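You operate a simulated robot arm through the tools that you are given. There is no shell and no other tool. Be economical: measure what you need, move in short steps, check, and stop when the job is done.

You are at the controls of a simulated robot arm. One attempt, no reset.

Task
Dust the dull spot on the chest, polish it with the pad and close the tin.
Fine: duster and pad go back. A coat counts when it lies all over at full strength: go over it till it gets no stronger. What is to be rubbed or washed off counts as gone when no trace of it is left.

Only the result counts: the job must be done as asked and must still hold three seconds after the hand-in. Knocking over, shifting, dropping, spilling or breaking anything else fails it.

Robot
A 7-joint arm with a two-finger parallel gripper, fixed in place. Base frame: the origin is at the foot of the arm, x ahead of it, y to its left, z up; the work surface is at about z = 600. Readings come in mm, rad, newtons and seconds.
With the tool pointing down near the work surface it reaches from about 160 to 660 mm from the base axis. Its first joint turns from -1.152 to 1.152 rad. Payload 1.57 kg.
The TCP is the grasp point between the finger pads, 30 mm short of the fingertips. In the tool frame z runs along the fingers and y along their closing line. The gripper opens to 110 mm. The fingers are 24 mm wide and 12 mm thick; the gripper's body (48 by 112 mm) begins 78 mm behind the TCP.
Orientation is that of the tool frame in the base frame, as a unit quaternion [x, y, z, w]. With the fingers straight down and closing along the base's y, the tool's x points along the base's -x, its y along +y and its z along -z.

Tools
- The arm moves only by the tool step_arm. Its argument "motion" is a list of rows, each a list of 7 numbers: the shift along the base's x, y, z in mm, then the turn, a rotation vector about the base's x, y, z in rad, then the finger opening in mm, from 0 to 110. In form: [[tx, ty, tz, wx, wy, wz, fingers], ...]. A call has 1 to 10 rows; each row shifts and turns the commanded pose from where the row before left it. A row lasts 0.2 s, in which the tool goes at most 50 mm and 0.15 rad; a call with a longer step from one row to the next is refused whole, and so is a gripper value outside its range. Where a pose cannot be reached the arm comes as near as it can. A force on the tool above 40 N (or 10 N above the force at the start of the call, whichever is more), or a blocked arm, ends the call early, and 0.2 s more pass. Each finger travels about 108 mm/s and halts on what it meets, pressing with about 29 N; the grip force reading is that of the motor and also rises with nothing between the fingers. The clock runs only during rows and for 0.2 s after the last one: add rows that do not move to give the fingers time. It gives the time, the measured TCP pose, the force on the tool (base axes), the opening and the grip force at its end, in the units of the frame above (readings bear some noise), with the torque about the TCP (base axes, N m) and any sound that the robot's microphone picked up.
- Cameras (640 x 400 px; columns grow to the right, rows downward): "scene" is fixed at [165.2, -400.6, 1388.2]; the picture's right is [0.75, -0.66, 0.00], its down [-0.47, -0.54, -0.70] and it looks along [0.46, 0.52, -0.72] (base axes); focal length 349 px, centre (320, 200). "wrist" rides on the gripper at [70, 16, -141] in the tool frame; the picture's right is [-0.23, 0.97, 0.00], its down [-0.86, -0.20, -0.48] and it looks along [-0.47, -0.11, 0.88] (tool axes); focal length 222 px, centre (320, 200).
- capture(camera): a new picture of that camera. It takes no simulated time.
- pixel_to_xyz(camera, pixels): there is no depth. For up to 12 entries [column, row, z] of the newest picture of that camera ("zoom" is the newest enlarged one), the place [x, y] in the base frame at which the ray of that pixel passes the height z, good to about 2 mm. It takes no simulated time.
- close_up(camera, box): a new picture of the part [left, top, right, bottom] of that camera's present view, enlarged. It takes no simulated time.
- sign_off(): hands the job in; it is judged then, once.

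Go step by step. Measure first, check grasps and placings, and put right what went wrong. The budget is 80 turns and 54 pictures, counting those below and the enlarged ones. Unless the task says otherwise, let go and move clear before handing in, and close with one line.

The tools are called after "Call:" as a command line: name --pt "numbers of a row" for each row, then --argument value for the rest, lists and objects as JSON in quotes. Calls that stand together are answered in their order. step_arm: Moves the arm, as the interface text tells. Its arguments: {"type":"object","properties":{"motion":{"type":"array","items":{"type":"array","items":{"type":"number"}}}},"required":["motion"]} The other tools are called the same way: capture (camera) takes a picture; pixel_to_xyz (camera, pixels) gives the place at which the rays of pixels pass given heights; close_up (camera, box) takes an enlarged picture of a part of a camera's view; sign_off () hands the job in.

At the start:

```text
clock: 0.0
tool_pos: [411.2, 110.4, 925.8]
orientation: [0.0, 1.0, 0.001, 0.0]
force: [0.7, -0.2, 0.0]
ft_torque: [-0.01, 0.0, 0.03]
grip_width: 110.0
gripper_force: 0.1
```

scene: 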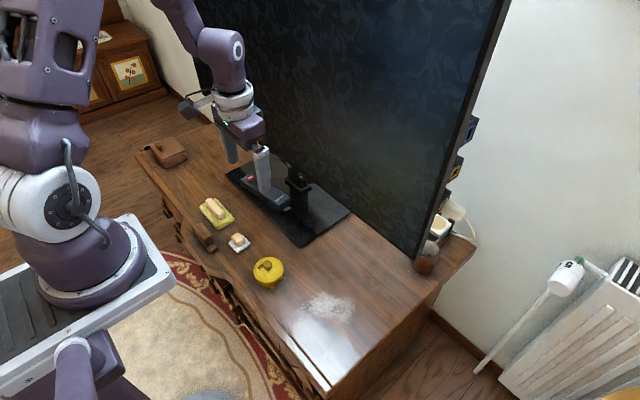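
wrist: 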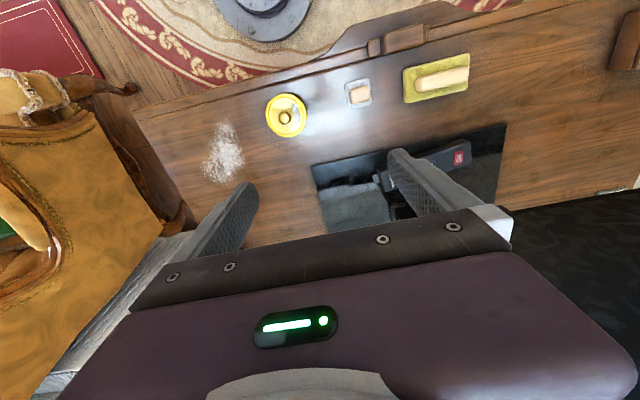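

The scene shows a yellow duster near (215,212), a small pad near (239,242), a yellow tin near (268,271) and a whitish spot near (328,307). I'll enlarge these.

Call:
close_up --camera "scene" --box '[180, 180, 300, 300]'

Call:
close_up --camera "wrist" --box '[180, 40, 500, 200]'

Call:
close_up --camera "scene" --box '[240, 230, 400, 390]'

```text
3.33 times, centred on (240, 240) of scene
```

zoom: 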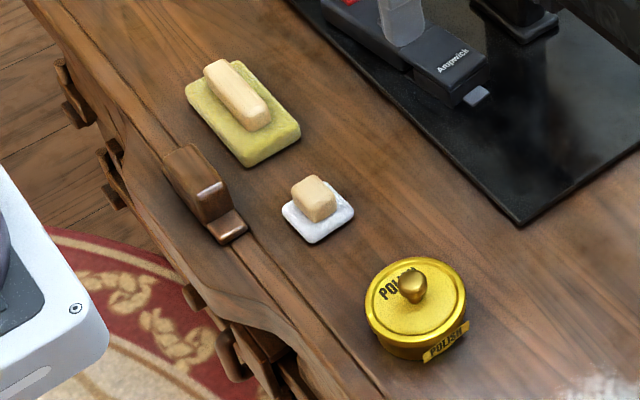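

```text
2.00 times, centred on (340, 120) of wrist
```

zoom: 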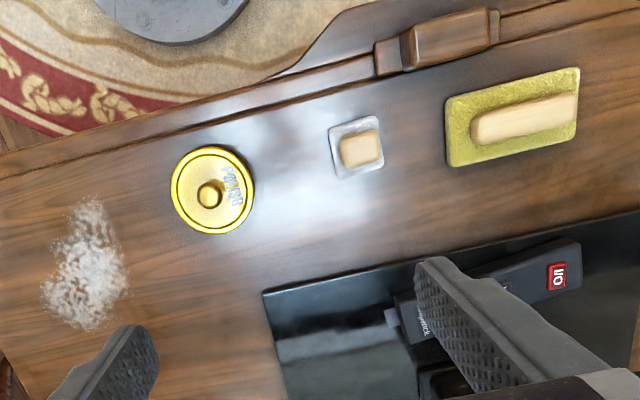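

```text
2.50 times, centred on (320, 310) of scene
```

zoom: 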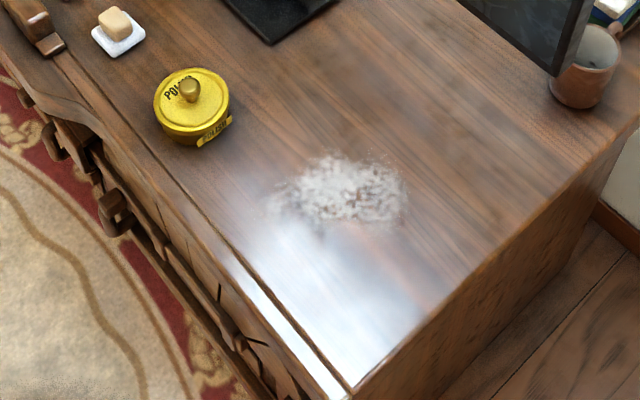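

The tin is closed with a knobbed lid, so it must be opened, the pad charged, and then closed again. I'll measure positions from the scene picture, taking the surface at z=600.

Call:
pixel_to_xyz --camera "wrist" --pixels '[[404.5, 104, 600], [403, 72, 600], [467, 113, 600], [469, 74, 600], [415, 85, 630], [468, 84, 630], [358, 94, 610], [362, 94, 625], [285, 117, 640], [285, 115, 600], [222, 152, 600], [345, 104, 600]]'

Call:
pixel_to_xyz --camera "scene" --pixels '[[268, 260, 640], [268, 273, 630], [302, 302, 600], [352, 304, 600], [328, 291, 600], [328, 322, 600], [328, 306, 600], [239, 237, 620], [215, 206, 625], [227, 230, 600], [201, 207, 600], [236, 213, 600]]'

Call:
capture --camera "scene"

```text
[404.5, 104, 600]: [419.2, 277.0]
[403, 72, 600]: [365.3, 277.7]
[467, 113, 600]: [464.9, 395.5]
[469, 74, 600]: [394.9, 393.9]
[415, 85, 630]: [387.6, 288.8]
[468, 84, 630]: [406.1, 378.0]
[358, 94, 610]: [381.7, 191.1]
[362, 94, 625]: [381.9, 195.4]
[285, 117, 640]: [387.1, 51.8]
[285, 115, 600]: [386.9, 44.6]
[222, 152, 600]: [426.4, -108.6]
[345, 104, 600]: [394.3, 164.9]
```

```text
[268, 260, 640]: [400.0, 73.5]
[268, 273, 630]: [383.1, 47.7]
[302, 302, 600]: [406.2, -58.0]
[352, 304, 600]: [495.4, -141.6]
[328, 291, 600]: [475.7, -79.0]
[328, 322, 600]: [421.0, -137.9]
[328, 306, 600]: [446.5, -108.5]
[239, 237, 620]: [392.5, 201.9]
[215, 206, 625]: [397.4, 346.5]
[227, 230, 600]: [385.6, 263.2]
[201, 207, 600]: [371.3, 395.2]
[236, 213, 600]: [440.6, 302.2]
```

```text
48 pictures are left
```

scene: 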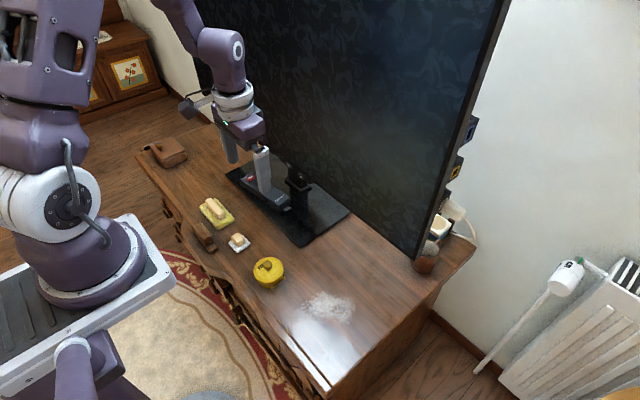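

The duster centre is near (405,335), the pad (385,193), the tin (387,50) and the spot about (440,-108). I'll bring the wrist camera nearer to the duster and pad for exact measures.

Call:
step_arm --pt "-15 30 -15 0 0 0 110" --pt "-15 30 -18 0 0 0 110" --pt "-15 30 -18 0 0 0 110" --pt "-15 30 -18 0 0 0 110" --pt "-15 20 -18 0 0 0 110" --pt "-15 20 -18 0 0 0 110" --pt "-11 10 -18 0 0 0 110" --pt "0 0 0 0 0 0 110"

Call:
capture --camera "wrist"

```text
clock: 1.8
tool_pos: [309.0, 283.9, 801.8]
orientation: [0.0, 1.0, 0.0, 0.0]
force: [0.1, -0.3, -0.6]
ft_torque: [0.01, 0.04, -0.04]
grip_width: 110.1
gripper_force: 0.0
```

```text
47 pictures are left
```

wrist: 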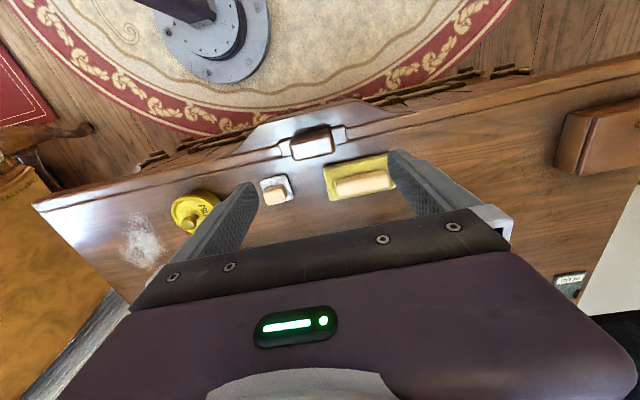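

The duster shows at about (360,178) and the pad at (277,190). I'll enlarge for corners.

Call:
close_up --camera "wrist" --box '[250, 140, 410, 240]'

```text
4.00 times, centred on (330, 190) of wrist
```

zoom: 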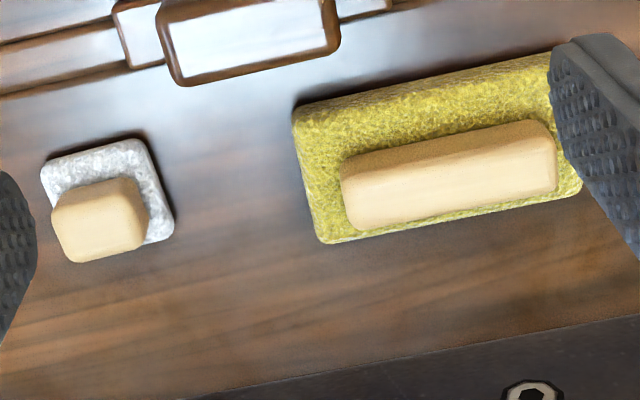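

I'll triangulate the duster handle top, pad block top and corners between both cameras by sampling several heights.

Call:
pixel_to_xyz --camera "wrist" --pixels '[[363, 185.5, 620], [363, 185.5, 635], [363, 185.5, 650], [275, 195.5, 615], [275, 195.5, 635], [335.5, 182, 635], [389, 174, 635], [331, 199.5, 600], [323.5, 169, 612], [395, 188, 600], [260, 188, 600], [293, 198, 600]]'

Call:
pixel_to_xyz --camera "scene" --pixels '[[214.5, 206.4, 620], [214.5, 206.4, 635], [214.5, 206.4, 650], [238, 235.5, 615], [238, 235.5, 635], [206.5, 200, 635], [221, 213, 635]]'

```text
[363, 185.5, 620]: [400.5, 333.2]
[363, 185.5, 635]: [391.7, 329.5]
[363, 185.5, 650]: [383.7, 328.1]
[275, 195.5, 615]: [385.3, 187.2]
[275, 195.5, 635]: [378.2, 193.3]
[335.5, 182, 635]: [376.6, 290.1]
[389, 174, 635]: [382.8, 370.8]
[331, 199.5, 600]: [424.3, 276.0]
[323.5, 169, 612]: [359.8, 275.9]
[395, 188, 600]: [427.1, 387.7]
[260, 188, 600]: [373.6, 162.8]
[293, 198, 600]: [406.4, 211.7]
```

```text
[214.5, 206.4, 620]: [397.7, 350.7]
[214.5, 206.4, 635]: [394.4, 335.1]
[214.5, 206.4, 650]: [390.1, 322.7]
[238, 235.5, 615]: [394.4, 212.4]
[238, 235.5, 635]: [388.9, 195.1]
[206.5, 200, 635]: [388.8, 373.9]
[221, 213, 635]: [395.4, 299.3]
```

Handle top is at about z 638, centred near (393,331), lying along y (about 84 mm long), so I can grip it by its ends without turning the tool. I move above it and check.

Call:
step_arm --pt "20 10 -20 0 0 0 110" --pt "22 12 -25 0 0 0 110" --pt "22 12 -25 0 0 0 110" --pt "20 13 -30 0 0 0 110" --pt "0 0 0 0 0 0 110"

Call:
capture --camera "wrist"

Call:
close_up --camera "scene" --box '[170, 150, 270, 250]'

```text
clock: 3.0
tool_pos: [394.6, 329.4, 702.1]
orientation: [0.0, 1.0, 0.0, 0.0]
force: [0.3, 0.4, -0.6]
ft_torque: [0.02, -0.02, 0.0]
grip_width: 110.1
gripper_force: 0.0
```

```text
45 pictures are left
```

wrist: 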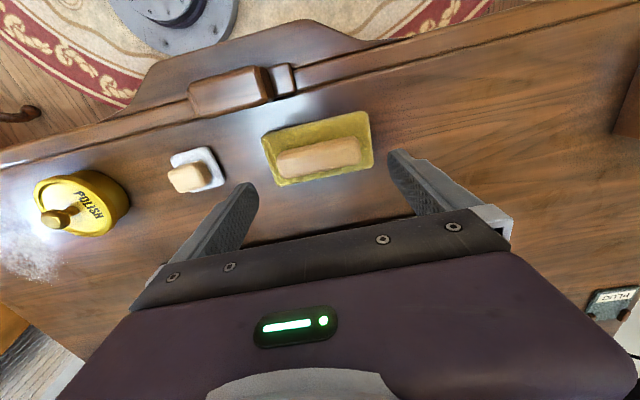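

```text
4.00 times, centred on (220, 200) of scene
```

zoom: 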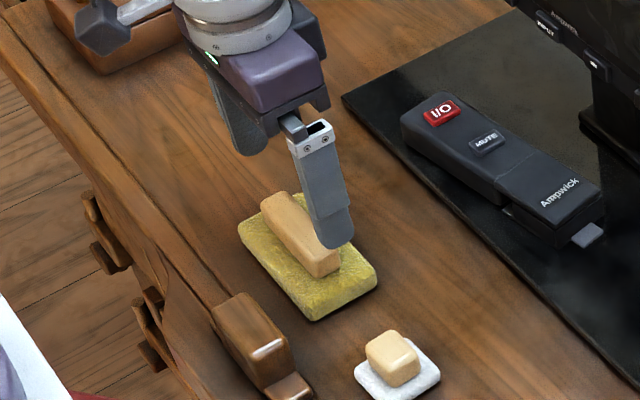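

The fingers straddle the handle roughly; I'll measure its ends at (278,165) and (361,150) and the foam corners.

Call:
close_up --camera "wrist" --box '[240, 90, 400, 190]'

```text
4.00 times, centred on (320, 140) of wrist
```

zoom: 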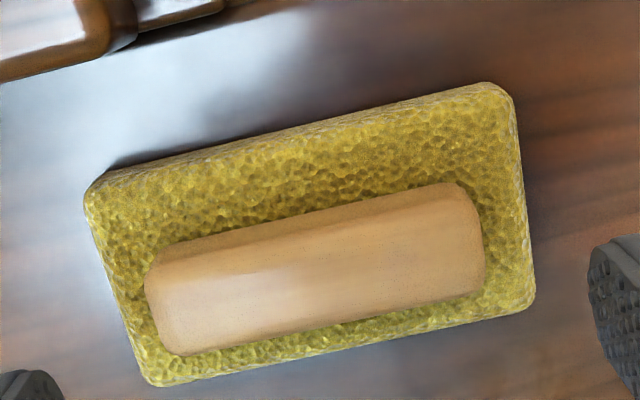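

Call:
pixel_to_xyz --camera "zoom" --pixels '[[155, 275, 638], [180, 352, 638], [460, 210, 638], [483, 285, 638], [320, 280, 638], [88, 195, 614], [155, 380, 614], [510, 92, 614], [533, 300, 614], [155, 385, 600], [533, 308, 600]]'

```text
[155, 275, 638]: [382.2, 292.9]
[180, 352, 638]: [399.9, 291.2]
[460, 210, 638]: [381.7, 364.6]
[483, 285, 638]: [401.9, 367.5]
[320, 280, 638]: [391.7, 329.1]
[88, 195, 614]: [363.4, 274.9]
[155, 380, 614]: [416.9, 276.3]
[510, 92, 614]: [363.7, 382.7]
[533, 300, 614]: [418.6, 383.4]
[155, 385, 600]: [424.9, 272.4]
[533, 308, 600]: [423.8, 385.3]
```

The handle spans x 382–401, y 290–369, centre (391.5,329.5); the TCP is nearly above it. I descend to z≈648 (fingertips 618) and close.

Call:
step_arm --pt "-3 0 -24 0 0 0 110" --pt "0 0 -20 0 0 0 110" --pt "0 0 -10 0 0 0 110" --pt "0 0 0 0 0 0 95" --pt "0 0 0 0 0 0 85" --pt "0 0 0 0 0 0 70" --pt "0 0 0 0 0 0 70"

Call:
close_up --camera "scene" --box '[170, 150, 270, 250]'

```text
clock: 4.6
tool_pos: [392.1, 330.6, 647.1]
orientation: [0.0, 1.0, 0.0, 0.0]
force: [3.6, 2.4, 8.4]
ft_torque: [0.4, -0.21, -0.1]
grip_width: 109.0
gripper_force: 28.8
```

```text
4.00 times, centred on (220, 200) of scene
```

zoom: 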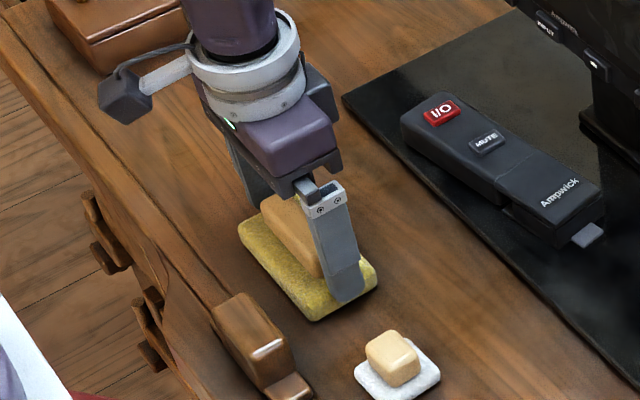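

The fingers jammed at 109 mm on the foam itself and a vertical force of 8 N shows tips touching it. I reopen, rise 7 mm and close again.

Call:
step_arm --pt "0 0 0 0 0 0 110" --pt "0 0 3 0 0 0 110" --pt "0 0 4 0 0 0 110" --pt "0 0 0 0 0 0 100" --pt "0 0 0 0 0 0 85" --pt "0 0 0 0 0 0 70" --pt "0 0 0 0 0 0 70"

Call:
close_up --camera "scene" --box '[170, 150, 270, 250]'

```text
clock: 6.2
tool_pos: [391.4, 329.0, 654.2]
orientation: [0.001, 1.0, 0.0, 0.0]
force: [0.6, 1.3, 1.3]
ft_torque: [-0.09, -0.02, 0.02]
grip_width: 79.2
gripper_force: 29.2
```

```text
4.00 times, centred on (220, 200) of scene
```

zoom: 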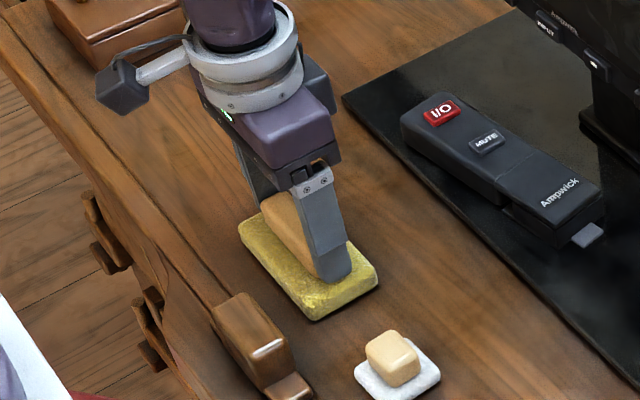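

The handle is gripped at 79 mm; duster home TCP is (391.4,329,654). I lift it and check, and measure the TV's location to keep clear.

Call:
step_arm --pt "0 0 10 0 0 0 70" --pt "0 0 25 0 0 0 70" --pt "0 0 35 0 0 0 70" --pt "0 0 26 0 0 0 70" --pt "0 0 0 0 0 0 70"

Call:
capture --camera "scene"

Call:
pixel_to_xyz --camera "scene" --pixels '[[301, 246, 602], [349, 212, 602], [226, 175, 602], [415, 258, 640], [415, 258, 680], [415, 258, 720], [332, 388, 600], [437, 285, 600]]'

```text
clock: 7.4
tool_pos: [390.4, 328.7, 753.5]
orientation: [0.0, 1.0, -0.001, 0.0]
force: [0.1, -0.2, -1.6]
ft_torque: [-0.01, -0.02, 0.01]
grip_width: 79.2
gripper_force: 29.1
```

```text
40 pictures are left
```

scene: 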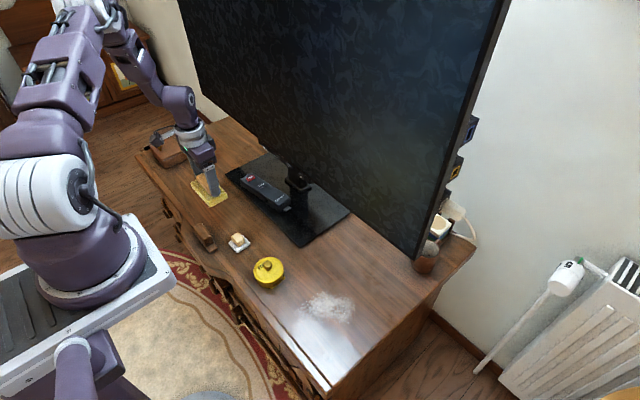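

```text
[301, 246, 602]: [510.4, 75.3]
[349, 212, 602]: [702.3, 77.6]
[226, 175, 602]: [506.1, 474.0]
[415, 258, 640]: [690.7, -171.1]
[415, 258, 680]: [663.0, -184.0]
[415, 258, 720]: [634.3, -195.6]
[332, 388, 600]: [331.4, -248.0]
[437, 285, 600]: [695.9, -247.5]
```

The lift worked and the TV panel is well clear (x≈620+). I carry the duster to short of the spot and look at the spot from above.

Call:
step_arm --pt "0 -30 10 0 0 0 70" --pt "-5 -45 0 0 0 0 70" --pt "-5 -45 0 0 0 0 70" --pt "-5 -45 0 0 0 0 70" --pt "-5 -45 0 0 0 0 70" --pt "-5 -45 0 0 0 0 70" --pt "-5 -45 0 0 0 0 70" --pt "0 -45 0 0 0 0 70" --pt "0 -45 0 0 0 0 70" --pt "0 -20 0 0 0 0 70"

Call:
capture --camera "wrist"

```text
clock: 9.6
tool_pos: [361.2, -79.8, 760.5]
orientation: [0.0, 1.0, 0.0, 0.0]
force: [-0.1, -0.5, -1.0]
ft_torque: [0.01, 0.03, 0.01]
grip_width: 79.4
gripper_force: 28.9
```

```text
39 pictures are left
```

wrist: 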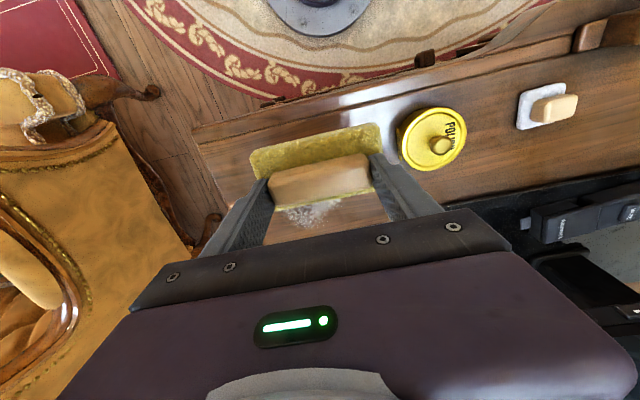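

The held duster hides the spot in the wrist view, so I measure the spot outline in a scene enlargement.

Call:
close_up --camera "scene" --box '[280, 270, 380, 340]'

```text
5.71 times, centred on (330, 305) of scene
```

zoom: 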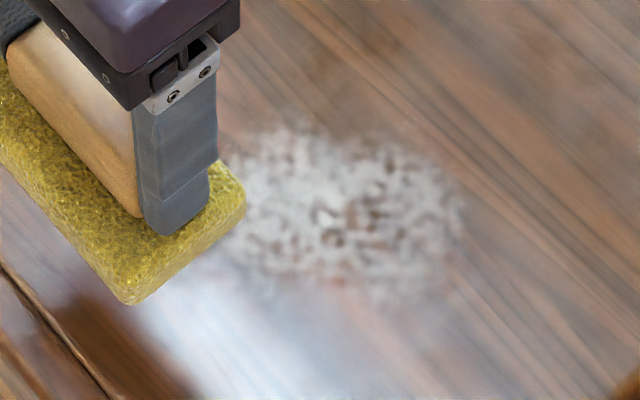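

The spot spans roughly x 400–500, y −55…−150. I'll bring the duster over its middle and lower to light contact.

Call:
step_arm --pt "37 -13 0 0 0 0 70" --pt "37 -12 -10 0 0 0 70" --pt "0 0 -35 0 0 0 70" --pt "0 0 -35 0 0 0 70" --pt "0 0 -20 0 0 0 70" --pt "0 0 -6 0 0 0 70" --pt "0 0 -2 0 0 0 70" --pt "0 0 0 0 0 0 70"

```text
clock: 11.4
tool_pos: [435.9, -105.0, 654.5]
orientation: [0.0, 1.0, 0.0, 0.001]
force: [-0.8, 0.8, 26.0]
ft_torque: [0.07, 0.09, -0.03]
grip_width: 79.1
gripper_force: 29.3
```

Contact with 26 N; I ease up 1 mm and rub in lanes over the spot.

Call:
step_arm --pt "0 0 1 0 0 0 70" --pt "0 -20 0 0 0 0 70" --pt "0 -20 0 0 0 0 70" --pt "0 25 0 0 0 0 70" --pt "0 25 0 0 0 0 70" --pt "0 25 0 0 0 0 70" --pt "20 0 0 0 0 0 70" --pt "0 -25 0 0 0 0 70" --pt "0 -25 0 0 0 0 70" --pt "0 -25 0 0 0 0 70"

Call:
close_up --camera "scene" --box '[260, 250, 400, 350]'

```text
clock: 13.6
tool_pos: [455.6, -146.3, 654.3]
orientation: [0.0, 1.0, -0.001, 0.0]
force: [-0.8, -0.1, -0.3]
ft_torque: [-0.02, 0.01, 0.02]
grip_width: 79.0
gripper_force: 29.0
```

```text
4.00 times, centred on (330, 300) of scene
```

zoom: 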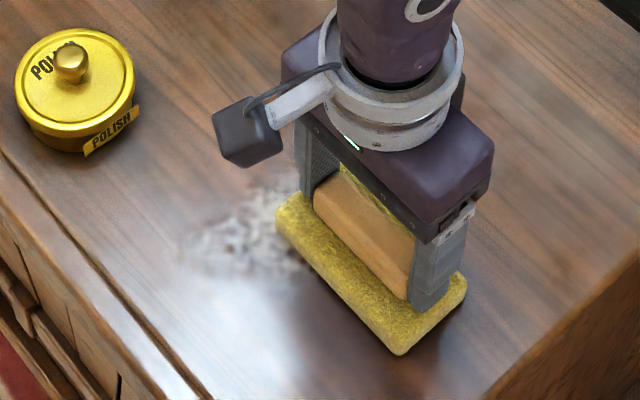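

The 1 mm lift took off all pressure (force −0.3 N) and dust remains at (240,240). I lower in fine steps while rubbing back.

Call:
step_arm --pt "0 0 -0.7 0 0 0 70" --pt "0 25 0 0 0 0 70" --pt "0 25 0 0 0 0 70" --pt "0 25 0 0 0 0 70" --pt "-20 0 0 0 0 0 70" --pt "0 -25 0 0 0 0 70" --pt "0 -25 0 0 0 0 70" --pt "0 -25 0 0 0 0 70"

Call:
close_up --camera "scene" --box '[260, 250, 400, 350]'

```text
clock: 15.4
tool_pos: [435.6, -145.8, 654.8]
orientation: [0.0, 1.0, 0.001, -0.001]
force: [-1.0, -0.6, -1.5]
ft_torque: [0.02, -0.01, 0.0]
grip_width: 79.0
gripper_force: 29.2
```

```text
4.00 times, centred on (330, 300) of scene
```

zoom: 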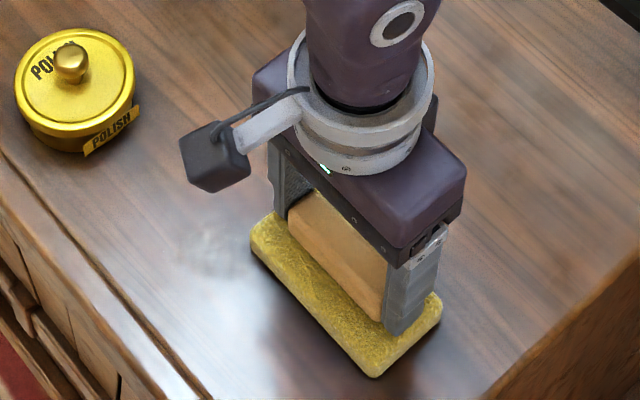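

Most dust is gone, with traces at (205,245). Pressure is still nil, so I press another 1 mm and continue rubbing, widening the covered area.

Call:
step_arm --pt "0 0 -1 0 0 0 70" --pt "0 0 0 0 0 0 70"

```text
clock: 16.0
tool_pos: [436.6, -146.4, 653.1]
orientation: [0.0, 1.0, -0.001, 0.0]
force: [-4.0, -3.7, 15.6]
ft_torque: [0.33, 0.08, 0.06]
grip_width: 79.2
gripper_force: 28.6
```

15 N now — good. Rubbing across all lanes.

Call:
step_arm --pt "0 27 0 0 0 0 70" --pt "0 27 0 0 0 0 70" --pt "0 26 0 0 0 0 70" --pt "-25 0 0 0 0 0 70" --pt "0 -27 0 0 0 0 70" --pt "0 -27 0 0 0 0 70" --pt "0 -26 0 0 0 0 70" --pt "25 0 0 0 0 0 70" --pt "25 0 0 0 0 0 70" --pt "25 0 0 0 0 0 70"

Call:
step_arm --pt "0 27 0 0 0 0 70" --pt "0 27 0 0 0 0 70" --pt "0 26 0 0 0 0 70" --pt "-25 0 0 0 0 0 70" --pt "0 -27 0 0 0 0 70" --pt "0 -27 0 0 0 0 70" --pt "0 -26 0 0 0 0 70" --pt "-25 0 0 0 0 0 70" --pt "0 30 0 0 0 0 70" --pt "0 0 0 0 0 0 70"

Call:
step_arm --pt "0 25 0 0 0 0 70" --pt "0 25 0 0 0 0 70" --pt "-20 0 0 0 0 0 70" --pt "0 -27 0 0 0 0 70" --pt "0 -27 0 0 0 0 70" --pt "0 -26 0 0 0 0 70" --pt "0 0 30 0 0 0 70" --pt "-40 20 40 0 0 0 70" --pt "-30 40 30 0 0 0 70" --pt "0 40 0 0 0 0 70"

Call:
close_up --camera "scene" --box '[260, 250, 400, 350]'

```text
clock: 17.7
tool_pos: [414.1, -148.6, 651.5]
orientation: [0.001, 1.0, 0.0, -0.004]
force: [-1.6, 1.4, 15.6]
ft_torque: [0.22, -0.39, 0.05]
grip_width: 79.2
gripper_force: 29.1
stopped in row 8: the force on the tool passed its limit at 42 N (the readings are from after the stop); the commanded pose is now the measured one
```

```text
clock: 19.3
tool_pos: [387.9, -143.5, 651.8]
orientation: [0.001, 1.0, 0.0, -0.003]
force: [-1.3, -3.4, 9.5]
ft_torque: [0.08, -0.23, -0.02]
grip_width: 79.2
gripper_force: 28.4
stopped in row 8: the force on the tool passed its limit at 42 N (the readings are from after the stop); the commanded pose is now the measured one
```

```text
refused: row 8 steps farther than a row can; nothing moved
```

```text
4.00 times, centred on (330, 300) of scene
```

zoom: 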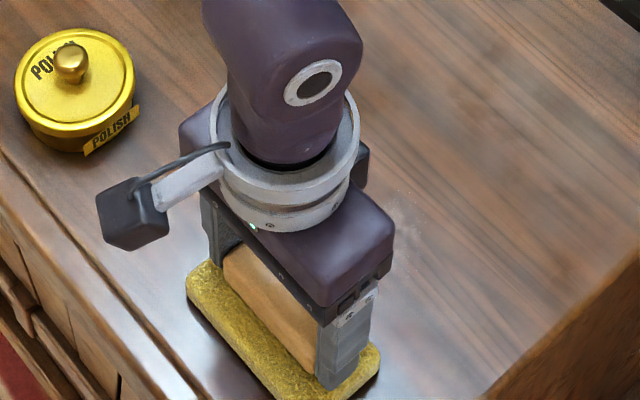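

Friction tripped the force limit, but traces now remain only near zoom (400,215), i.e. around (492,−140). I lift, move there, and rub with gentler pressure.

Call:
step_arm --pt "0 0 6 0 0 0 70" --pt "45 10 0 0 0 0 70" --pt "45 10 0 0 0 0 70" --pt "0 0 -3 0 0 0 70" --pt "0 0 -2 0 0 0 70" --pt "0 0 -0.5 0 0 0 70" --pt "0 0 0 0 0 0 70"

```text
clock: 20.9
tool_pos: [478.1, -121.4, 652.0]
orientation: [0.001, 1.0, 0.001, -0.004]
force: [0.4, 1.8, 4.1]
ft_torque: [-0.22, -0.12, 0.03]
grip_width: 79.3
gripper_force: 29.2
```

Call:
step_arm --pt "0 -15 -0.2 0 0 0 70" --pt "0 -15 0 0 0 0 70" --pt "0 20 0 0 0 0 70" --pt "0 20 0 0 0 0 70" --pt "0 20 0 0 0 0 70" --pt "12 0 0 0 0 0 70" --pt "0 -20 0 0 0 0 70" --pt "0 -20 0 0 0 0 70" --pt "0 -20 0 0 0 0 70" --pt "0 -10 0 0 0 0 70"

Call:
step_arm --pt "-12 0 0 0 0 0 70" --pt "-12 0 0 0 0 0 70" --pt "0 20 0 0 0 0 70" --pt "0 20 0 0 0 0 70" --pt "0 20 0 0 0 0 70" --pt "-12 0 0 0 0 0 70" --pt "-12 0 0 0 0 0 70" --pt "0 -20 0 0 0 0 70" --pt "0 -20 0 0 0 0 70" --pt "0 -20 0 0 0 0 70"

```text
clock: 23.1
tool_pos: [488.2, -162.1, 652.6]
orientation: [0.0, 1.0, 0.001, -0.003]
force: [0.8, 7.9, 17.8]
ft_torque: [0.09, -0.28, 0.06]
grip_width: 79.1
gripper_force: 29.5
```

```text
clock: 25.3
tool_pos: [440.2, -163.3, 652.2]
orientation: [0.0, 1.0, 0.002, -0.005]
force: [0.2, 0.3, 0.3]
ft_torque: [-0.05, 0.0, 0.0]
grip_width: 79.1
gripper_force: 29.0
```

Rubbing went through; I lift away, back toward the duster's home, to see the spot.

Call:
step_arm --pt "0 0 10 0 0 0 70" --pt "0 0 30 0 0 0 70" --pt "-10 0 40 0 0 0 70" --pt "-10 30 25 0 0 0 70" --pt "-10 45 0 0 0 0 70" --pt "-10 45 0 0 0 0 70" --pt "0 45 0 0 0 0 70" --pt "0 45 0 0 0 0 70" --pt "0 45 0 0 0 0 70"

Call:
close_up --camera "scene" --box '[260, 250, 400, 350]'

Call:
close_up --camera "wrist" --box '[0, 0, 320, 320]'

```text
clock: 27.3
tool_pos: [401.8, 91.9, 754.6]
orientation: [0.002, 1.0, 0.0, -0.004]
force: [-0.6, -0.3, -1.2]
ft_torque: [-0.03, -0.03, 0.0]
grip_width: 78.9
gripper_force: 29.2
```

```text
4.00 times, centred on (330, 300) of scene
```

zoom: 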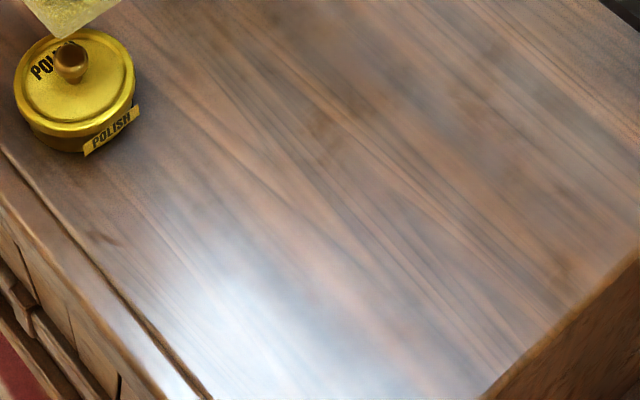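

```text
1.25 times, centred on (160, 160) of wrist
```

zoom: 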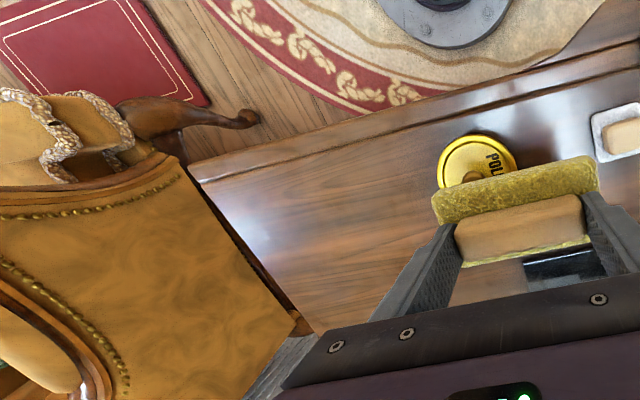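

The dust is gone with no visible trace. I carry the duster to its home (391.4, 329) and lower it.

Call:
step_arm --pt "-2 45 0 0 -0.008 0.004 70" --pt "-2 45 0 0 0 0 70" --pt "-2 45 0 0 0 0 70" --pt "-2 45 0 0 0 0 70" --pt "-2 40 0 0 0 0 70" --pt "0 17 -20 0 0 0 70" --pt "0 0 -40 0 0 0 70" --pt "0 0 -32 0 0 0 70" --pt "0 0 0 0 0 0 70"

```text
clock: 29.3
tool_pos: [391.3, 329.1, 665.6]
orientation: [-0.001, 1.0, 0.001, 0.001]
force: [0.0, -0.5, -1.0]
ft_torque: [-0.01, 0.04, -0.02]
grip_width: 78.9
gripper_force: 29.3
```

Call:
step_arm --pt "0 0 -6 0 0 0 70" --pt "0 0 -3 0 0 0 70" --pt "0 0 -1.5 0 0 0 70" --pt "0 0 -1 0 0 0 70" --pt "0 0 0 0 0 0 70"

```text
clock: 30.5
tool_pos: [392.7, 329.4, 654.4]
orientation: [-0.001, 1.0, 0.001, -0.001]
force: [-0.6, -0.5, -0.5]
ft_torque: [-0.02, 0.02, 0.03]
grip_width: 78.9
gripper_force: 29.0
```

Call:
step_arm --pt "0 0 -1 0 0 0 70" --pt "0 0 -0.7 0 0 0 70" --pt "0 0 0 0 0 0 70"

```text
clock: 31.3
tool_pos: [392.7, 328.4, 651.3]
orientation: [-0.002, 1.0, 0.001, 0.0]
force: [-1.7, -1.4, 16.9]
ft_torque: [-0.53, 0.58, 0.07]
grip_width: 79.3
gripper_force: 28.4
```

It rests on the chest; I release and rise clear.

Call:
step_arm --pt "0 0 0.6 0 0 0 70" --pt "0 0 0 0 0 0 90" --pt "0 0 0 0 0 0 108" --pt "0 0 5 0 0 0 108" --pt "0 0 35 0 0 0 108" --pt "-20 -30 30 0 0 0 108" --pt "-20 -30 20 0 0 0 108" --pt "-20 -40 0 0 0 0 108" --pt "-10 -40 0 0 0 0 108" --pt "0 0 0 0 0 0 108"

Call:
capture --camera "wrist"

Call:
close_up --camera "scene" --box '[180, 180, 300, 300]'

```text
clock: 33.5
tool_pos: [322.7, 188.2, 742.9]
orientation: [-0.002, 1.0, 0.002, 0.0]
force: [-0.9, 1.2, -1.1]
ft_torque: [0.02, 0.03, 0.01]
grip_width: 107.9
gripper_force: 0.1
```

```text
32 pictures are left
```

wrist: 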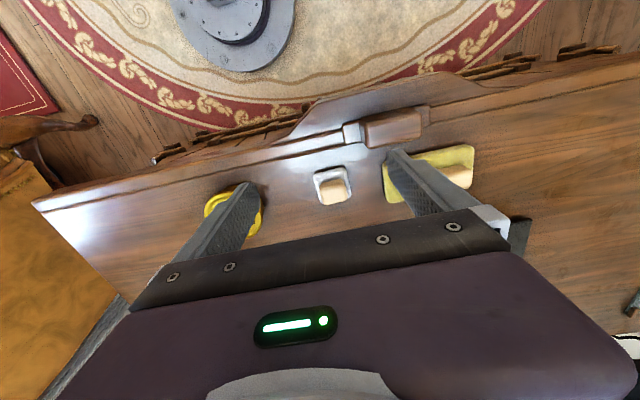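

```text
3.33 times, centred on (240, 240) of scene
```

zoom: 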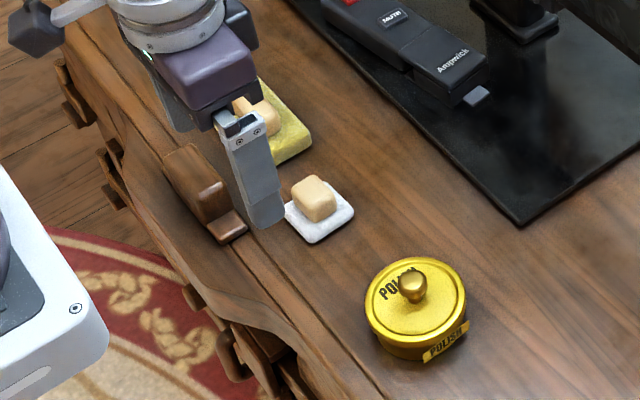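

The duster seems a few mm off from before (its right corner at zoom (311,140) versus (300,133)). I move back to compare from the wrist camera.

Call:
pixel_to_xyz --camera "zoom" --pixels '[[311, 140, 614], [300, 130, 614], [265, 80, 614], [280, 165, 600]]'

Call:
step_arm --pt "0 35 0 0 0 0 108" --pt "0 45 0 0 0 0 108" --pt "20 45 -10 0 0 0 108" --pt "20 20 -15 0 0 0 108" --pt "30 -3 -15 0 0 0 108" --pt "0 0 0 0 0 0 108"

Call:
close_up --camera "wrist" --box '[240, 90, 400, 190]'

```text
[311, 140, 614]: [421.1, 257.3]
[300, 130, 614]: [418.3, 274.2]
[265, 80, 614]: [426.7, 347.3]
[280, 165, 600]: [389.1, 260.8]
```

```text
refused: row 3 steps farther than a row can; nothing moved
```

```text
4.00 times, centred on (320, 140) of wrist
```

zoom: 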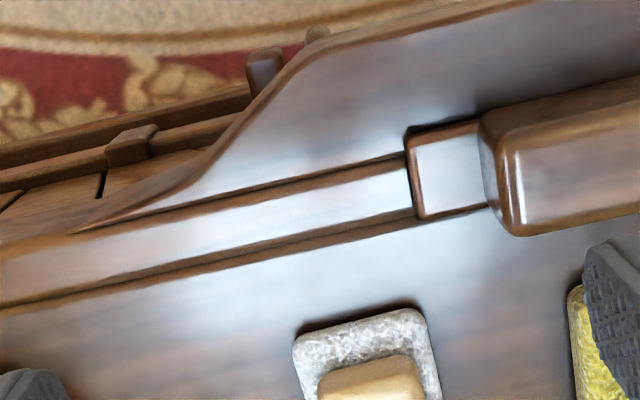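

Call:
step_arm --pt "0 35 0 0 0 0 108" --pt "10 45 0 0 0 0 108" --pt "20 40 -10 0 0 0 108" --pt "20 21 -15 0 0 0 108" --pt "22 0 -15 0 0 0 108" --pt "0 0 0 0 0 0 108"

Call:
close_up --camera "wrist" --box '[240, 90, 400, 190]'

```text
clock: 34.9
tool_pos: [394.0, 328.9, 703.7]
orientation: [-0.002, 1.0, 0.0, 0.0]
force: [-0.4, 0.1, -0.4]
ft_torque: [0.02, 0.04, 0.01]
grip_width: 107.9
gripper_force: 0.0
```

```text
4.00 times, centred on (320, 140) of wrist
```

zoom: 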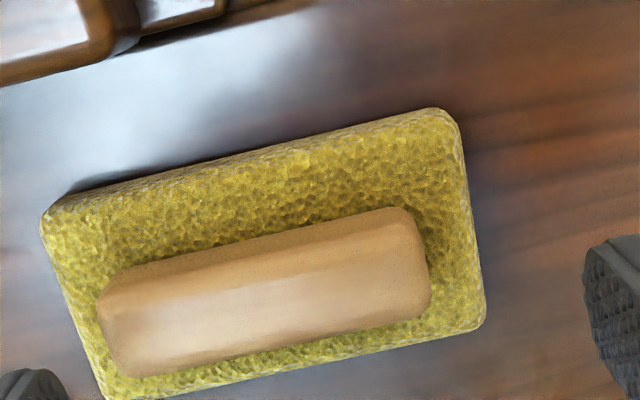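

The duster was dragged on release by ~13 mm in −y. I measure it, regrip and set it back.

Call:
pixel_to_xyz --camera "zoom" --pixels '[[106, 300, 638], [130, 377, 638], [407, 235, 638], [430, 308, 638], [42, 215, 614], [458, 117, 614], [484, 320, 614]]'

```text
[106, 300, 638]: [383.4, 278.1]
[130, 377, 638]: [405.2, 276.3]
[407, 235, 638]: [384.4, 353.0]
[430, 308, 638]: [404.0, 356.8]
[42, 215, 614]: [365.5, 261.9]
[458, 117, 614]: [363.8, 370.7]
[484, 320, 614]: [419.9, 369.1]
```

Handle centre is now (394,316), 13 mm off in y and ~2.5 in x. I regrip a bit higher (z 657) so the fingertips keep off the foam.

Call:
step_arm --pt "0 -13 0 0 0 0 110" --pt "0 0 -25 0 0 0 110" --pt "0 0 -15 0 0 0 110" --pt "0 0 -6 0 0 0 110" --pt "0 0 0 0 0 0 95" --pt "0 0 0 0 0 0 80" --pt "0 0 0 0 0 0 70" --pt "0 0 0 0 0 0 70"

```text
clock: 36.7
tool_pos: [394.0, 317.4, 656.1]
orientation: [-0.003, 1.0, 0.001, -0.001]
force: [0.7, 0.4, 0.1]
ft_torque: [0.01, -0.02, 0.01]
grip_width: 79.2
gripper_force: 29.0
```

Call:
step_arm --pt "0 0 4 0 0 0 70" --pt "-2.5 12.5 0 0 0 0 70" --pt "0 0 0 0 0 0 70" --pt "0 0 -3 0 0 0 70" --pt "0 0 -0.5 0 0 0 70" --pt "0 0 0 0 0 0 70"

```text
clock: 38.1
tool_pos: [391.5, 329.7, 657.2]
orientation: [-0.002, 1.0, 0.001, 0.0]
force: [0.3, 1.0, -1.3]
ft_torque: [0.0, 0.0, 0.0]
grip_width: 78.9
gripper_force: 29.1
```

Just above the surface (−1.3 N, its weight). I lower the last bit and open slowly in small steps.

Call:
step_arm --pt "0 0 -0.7 0 0 0 70" --pt "0 0 0 0 0 0 78" --pt "0 0 0 0 0 0 82" --pt "0 0 0 0 0 0 90" --pt "0 0 0 0 0 0 100" --pt "0 0 5 0 0 0 106" --pt "0 0 20 0 0 0 106" --pt "2.5 0 21 0 0 0 106" --pt "0 0 0 0 0 0 106"

Call:
close_up --camera "wrist" --box '[240, 90, 400, 190]'

```text
clock: 40.1
tool_pos: [392.5, 329.9, 703.5]
orientation: [-0.002, 1.0, 0.001, 0.0]
force: [-0.5, -0.2, -0.4]
ft_torque: [0.0, -0.02, 0.01]
grip_width: 105.7
gripper_force: 0.1
```

```text
4.00 times, centred on (320, 140) of wrist
```

zoom: 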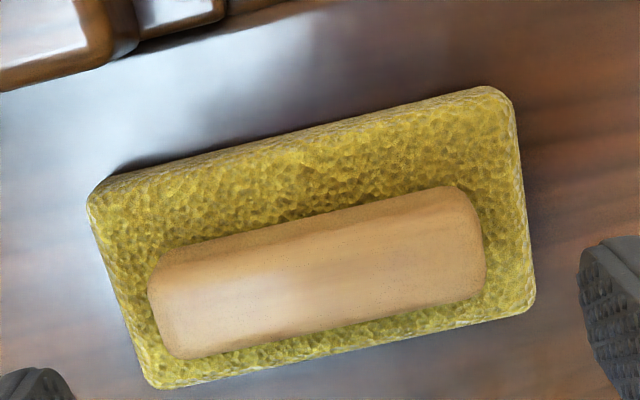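

The duster matches its original view now. Next, the tin: I move to look at the lid closely.

Call:
step_arm --pt "0 0 25 0 0 0 90" --pt "-10 -30 15 0 0 0 70" --pt "-10 -45 0 0 0 0 50" --pt "-10 -45 0 0 0 0 50" --pt "-10 -45 0 0 0 0 50" --pt "-10 -45 0 0 0 0 50" --pt "-10 -45 0 0 0 0 50" --pt "0 -12 0 0 0 0 50" --pt "0 0 0 0 0 0 50"

Call:
close_up --camera "wrist" --box '[220, 100, 420, 225]'

```text
clock: 42.1
tool_pos: [332.3, 63.0, 742.9]
orientation: [-0.002, 1.0, 0.001, 0.0]
force: [-0.5, 0.0, 0.0]
ft_torque: [0.01, 0.02, 0.02]
grip_width: 50.4
gripper_force: 0.0
```

```text
3.20 times, centred on (320, 162) of wrist
```

zoom: 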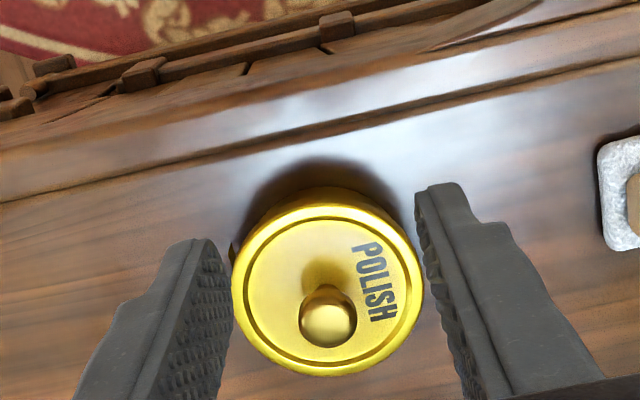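

I triangulate the knob and lid heights from both cameras.

Call:
pixel_to_xyz --camera "zoom" --pixels '[[328, 325, 640], [328, 325, 655], [328, 325, 670], [327, 290, 620], [327, 290, 635], [327, 290, 650], [233, 290, 635], [421, 288, 635], [322, 268, 640]]'

Call:
pixel_to_xyz --camera "scene" --pixels '[[267.9, 264, 640], [267.9, 264, 655], [267.9, 264, 670], [268.8, 270, 620], [268.8, 270, 635], [268.8, 270, 650]]'

```text
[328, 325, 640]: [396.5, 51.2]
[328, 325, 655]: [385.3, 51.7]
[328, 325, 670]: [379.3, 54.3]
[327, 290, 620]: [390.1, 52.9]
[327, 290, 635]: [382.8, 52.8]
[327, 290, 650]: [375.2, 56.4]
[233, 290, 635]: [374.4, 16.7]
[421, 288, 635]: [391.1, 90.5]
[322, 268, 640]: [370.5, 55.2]
```

```text
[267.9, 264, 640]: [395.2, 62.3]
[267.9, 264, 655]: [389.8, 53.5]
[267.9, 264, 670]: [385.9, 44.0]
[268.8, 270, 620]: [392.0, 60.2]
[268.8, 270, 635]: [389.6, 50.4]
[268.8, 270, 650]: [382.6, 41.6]
```

Knob centre about (387,52), top z≈656, lid top ≈631. I move above it and check alignment.

Call:
step_arm --pt "18 -4 0 0.002 0 0 45" --pt "18 -4 -10 0.002 0 0 45" --pt "18 -3 -20 0 0 0 45" --pt "0 0 -10 0 0 0 45" --pt "0 0 0 0 0 0 45"

Call:
close_up --camera "wrist" --box '[220, 100, 420, 225]'

Call:
close_up --camera "scene" --box '[220, 220, 320, 300]'

```text
clock: 43.3
tool_pos: [387.6, 50.6, 701.7]
orientation: [-0.003, 1.0, 0.002, 0.0]
force: [-0.3, -0.6, 0.8]
ft_torque: [-0.01, 0.01, -0.01]
grip_width: 44.9
gripper_force: 0.0
```

```text
3.20 times, centred on (320, 162) of wrist
```

zoom: 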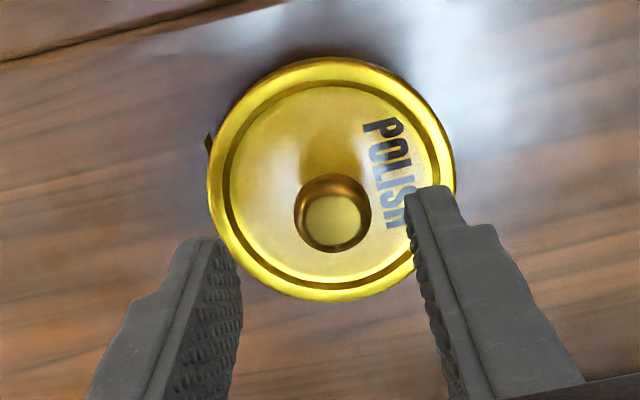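

```text
5.00 times, centred on (270, 260) of scene
```

zoom: 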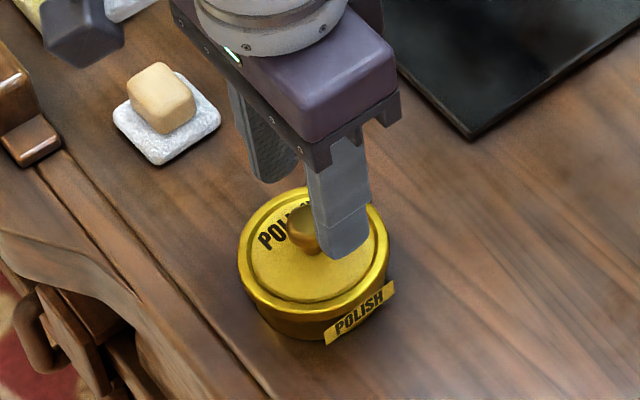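

Call:
pixel_to_xyz --camera "wrist" --pixels '[[324, 168, 655], [324, 168, 650], [323.4, 156, 631], [324, 156, 634]]'

```text
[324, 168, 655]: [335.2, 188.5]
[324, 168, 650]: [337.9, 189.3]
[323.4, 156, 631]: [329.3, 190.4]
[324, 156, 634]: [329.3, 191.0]
```

Call:
close_up --camera "wrist" --box '[220, 100, 420, 225]'

Call:
pixel_to_xyz --camera "zoom" --pixels '[[333, 220, 650], [333, 220, 655], [333, 220, 660], [332, 180, 631], [332, 180, 635], [209, 185, 633], [455, 170, 633]]'

```text
3.20 times, centred on (320, 162) of wrist
```

zoom: 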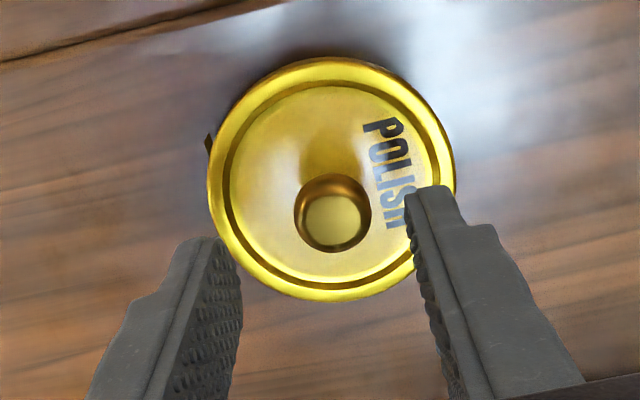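

```text
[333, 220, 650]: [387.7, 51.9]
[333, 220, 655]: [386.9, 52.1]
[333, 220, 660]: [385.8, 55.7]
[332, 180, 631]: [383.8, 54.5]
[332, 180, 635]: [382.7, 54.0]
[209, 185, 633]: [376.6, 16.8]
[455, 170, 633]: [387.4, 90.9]
```

Knob at (386.5,52.5). I shift, descend to z≈667 and close on the knob.

Call:
step_arm --pt "-1 2 -15 0 0 0 45" --pt "0 0 -15 0 0 0 45" --pt "0 0 -5 0 0 0 45" --pt "0 0 0 0 0 0 35" --pt "0 0 0 0 0 0 25" --pt "0 0 0 0 0 0 12" --pt "0 0 0 0 0 0 12"

```text
clock: 44.9
tool_pos: [386.5, 53.0, 667.0]
orientation: [-0.001, 1.0, 0.002, 0.001]
force: [0.6, -0.4, -0.2]
ft_torque: [-0.01, -0.02, 0.01]
grip_width: 19.4
gripper_force: 29.2
heard: snap
```

Gripped at 19.4 mm (a snap was heard). I lift gently by 15 mm and look.

Call:
step_arm --pt "0 0 2 0 0 0 12" --pt "0 0 3 0 0 0 12" --pt "0 0 10 0 0 0 12" --pt "0 0 0 0 0 0 12"

Call:
close_up --camera "scene" --box '[220, 220, 320, 300]'

```text
clock: 45.9
tool_pos: [387.3, 52.6, 681.7]
orientation: [-0.001, 1.0, 0.002, 0.0]
force: [-0.1, 1.1, -0.1]
ft_torque: [0.0, 0.01, -0.01]
grip_width: 19.7
gripper_force: 29.5
```

```text
5.00 times, centred on (270, 260) of scene
```

zoom: 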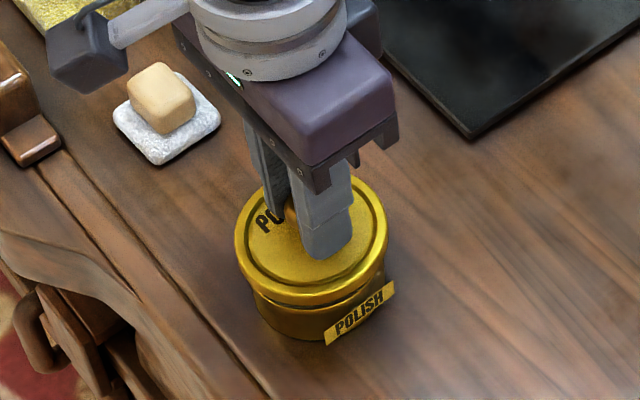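

The lid comes off cleanly. I raise it and set it aside at about (448,130).

Call:
step_arm --pt "0 0 20 0 0 0 12" --pt "0 0 30 0 0 0 12" --pt "20 20 0 0 0 0 12" --pt "20 28 0 0 0 0 12" --pt "20 29 0 0 0 0 12" --pt "0 0 -30 0 0 0 12" --pt "0 0 -30 0 0 0 12" --pt "0 0 -20 0 0 0 12" --pt "0 0 0 0 0 0 12"

Call:
close_up --camera "scene" --box '[220, 200, 320, 300]'

```text
clock: 47.9
tool_pos: [447.6, 131.7, 651.4]
orientation: [-0.002, 1.0, 0.004, -0.001]
force: [-0.2, -0.8, 0.6]
ft_torque: [-0.01, -0.01, -0.01]
grip_width: 19.4
gripper_force: 29.2
```

```text
4.00 times, centred on (270, 250) of scene
```

zoom: 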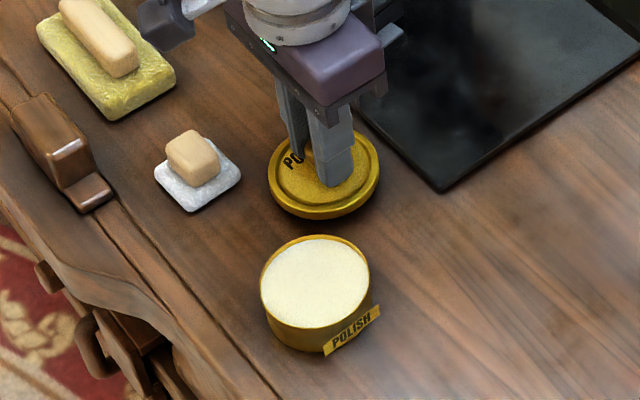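

The tin is open with cream inside; the lid hovers just above the surface. I lower in small steps.

Call:
step_arm --pt "0 0 -1.5 0 0 0 12" --pt "0 0 -1.5 0 0 0 12" --pt "0 0 0 0 0 0 12"

```text
clock: 48.7
tool_pos: [447.0, 131.3, 647.9]
orientation: [-0.002, 1.0, 0.003, -0.001]
force: [0.9, -0.2, 0.4]
ft_torque: [-0.03, 0.03, -0.01]
grip_width: 19.7
gripper_force: 28.8
```

Call:
step_arm --pt "0 0 -1 0 0 0 12" --pt "0 0 -1 0 0 0 12" --pt "0 0 -1 0 0 0 12" --pt "0 0 0 0 0 0 12"

```text
clock: 49.7
tool_pos: [447.6, 131.0, 645.6]
orientation: [0.0, 1.0, 0.002, 0.0]
force: [-0.1, 0.3, 0.1]
ft_torque: [-0.03, -0.03, 0.01]
grip_width: 19.3
gripper_force: 29.4
```

Call:
step_arm --pt "0 0 -1 0 0 0 12" --pt "0 0 -1 0 0 0 12" --pt "0 0 -1 0 0 0 12" --pt "0 0 0 0 0 0 12"

Call:
close_up --camera "scene" --box '[230, 200, 310, 260]'

```text
clock: 50.7
tool_pos: [447.0, 131.1, 642.7]
orientation: [-0.002, 1.0, 0.003, 0.0]
force: [0.7, 0.2, -0.9]
ft_torque: [-0.04, -0.01, -0.01]
grip_width: 19.6
gripper_force: 28.6
```

```text
6.67 times, centred on (270, 230) of scene
```

zoom: 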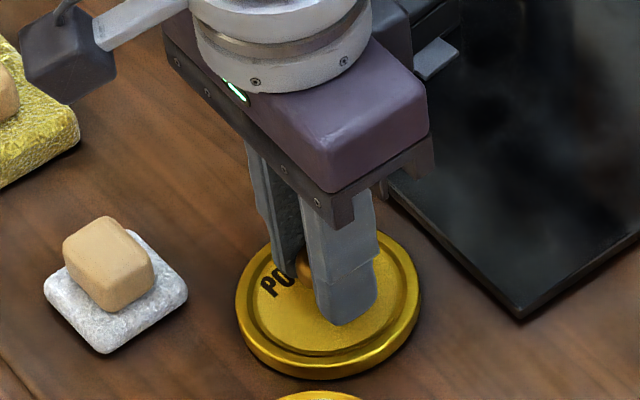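

Nearly down — rim close to the wood, still no contact force. A couple more mm.

Call:
step_arm --pt "0 0 -1 0 0 0 12" --pt "0 0 -0.7 0 0 0 12" --pt "0 0 0 0 0 0 12"

```text
clock: 51.5
tool_pos: [447.4, 131.1, 642.4]
orientation: [-0.002, 1.0, 0.003, 0.0]
force: [-0.1, -0.1, -0.4]
ft_torque: [-0.01, -0.04, 0.02]
grip_width: 19.7
gripper_force: 28.6
```

Call:
step_arm --pt "0 0 -0.8 0 0 0 12" --pt "0 0 -0.7 0 0 0 12" --pt "0 0 0 0 0 0 12"

```text
clock: 52.3
tool_pos: [447.5, 130.7, 641.4]
orientation: [-0.002, 1.0, 0.003, -0.001]
force: [-4.2, -0.2, 33.3]
ft_torque: [0.0, 0.08, -0.01]
grip_width: 20.0
gripper_force: 28.8
```

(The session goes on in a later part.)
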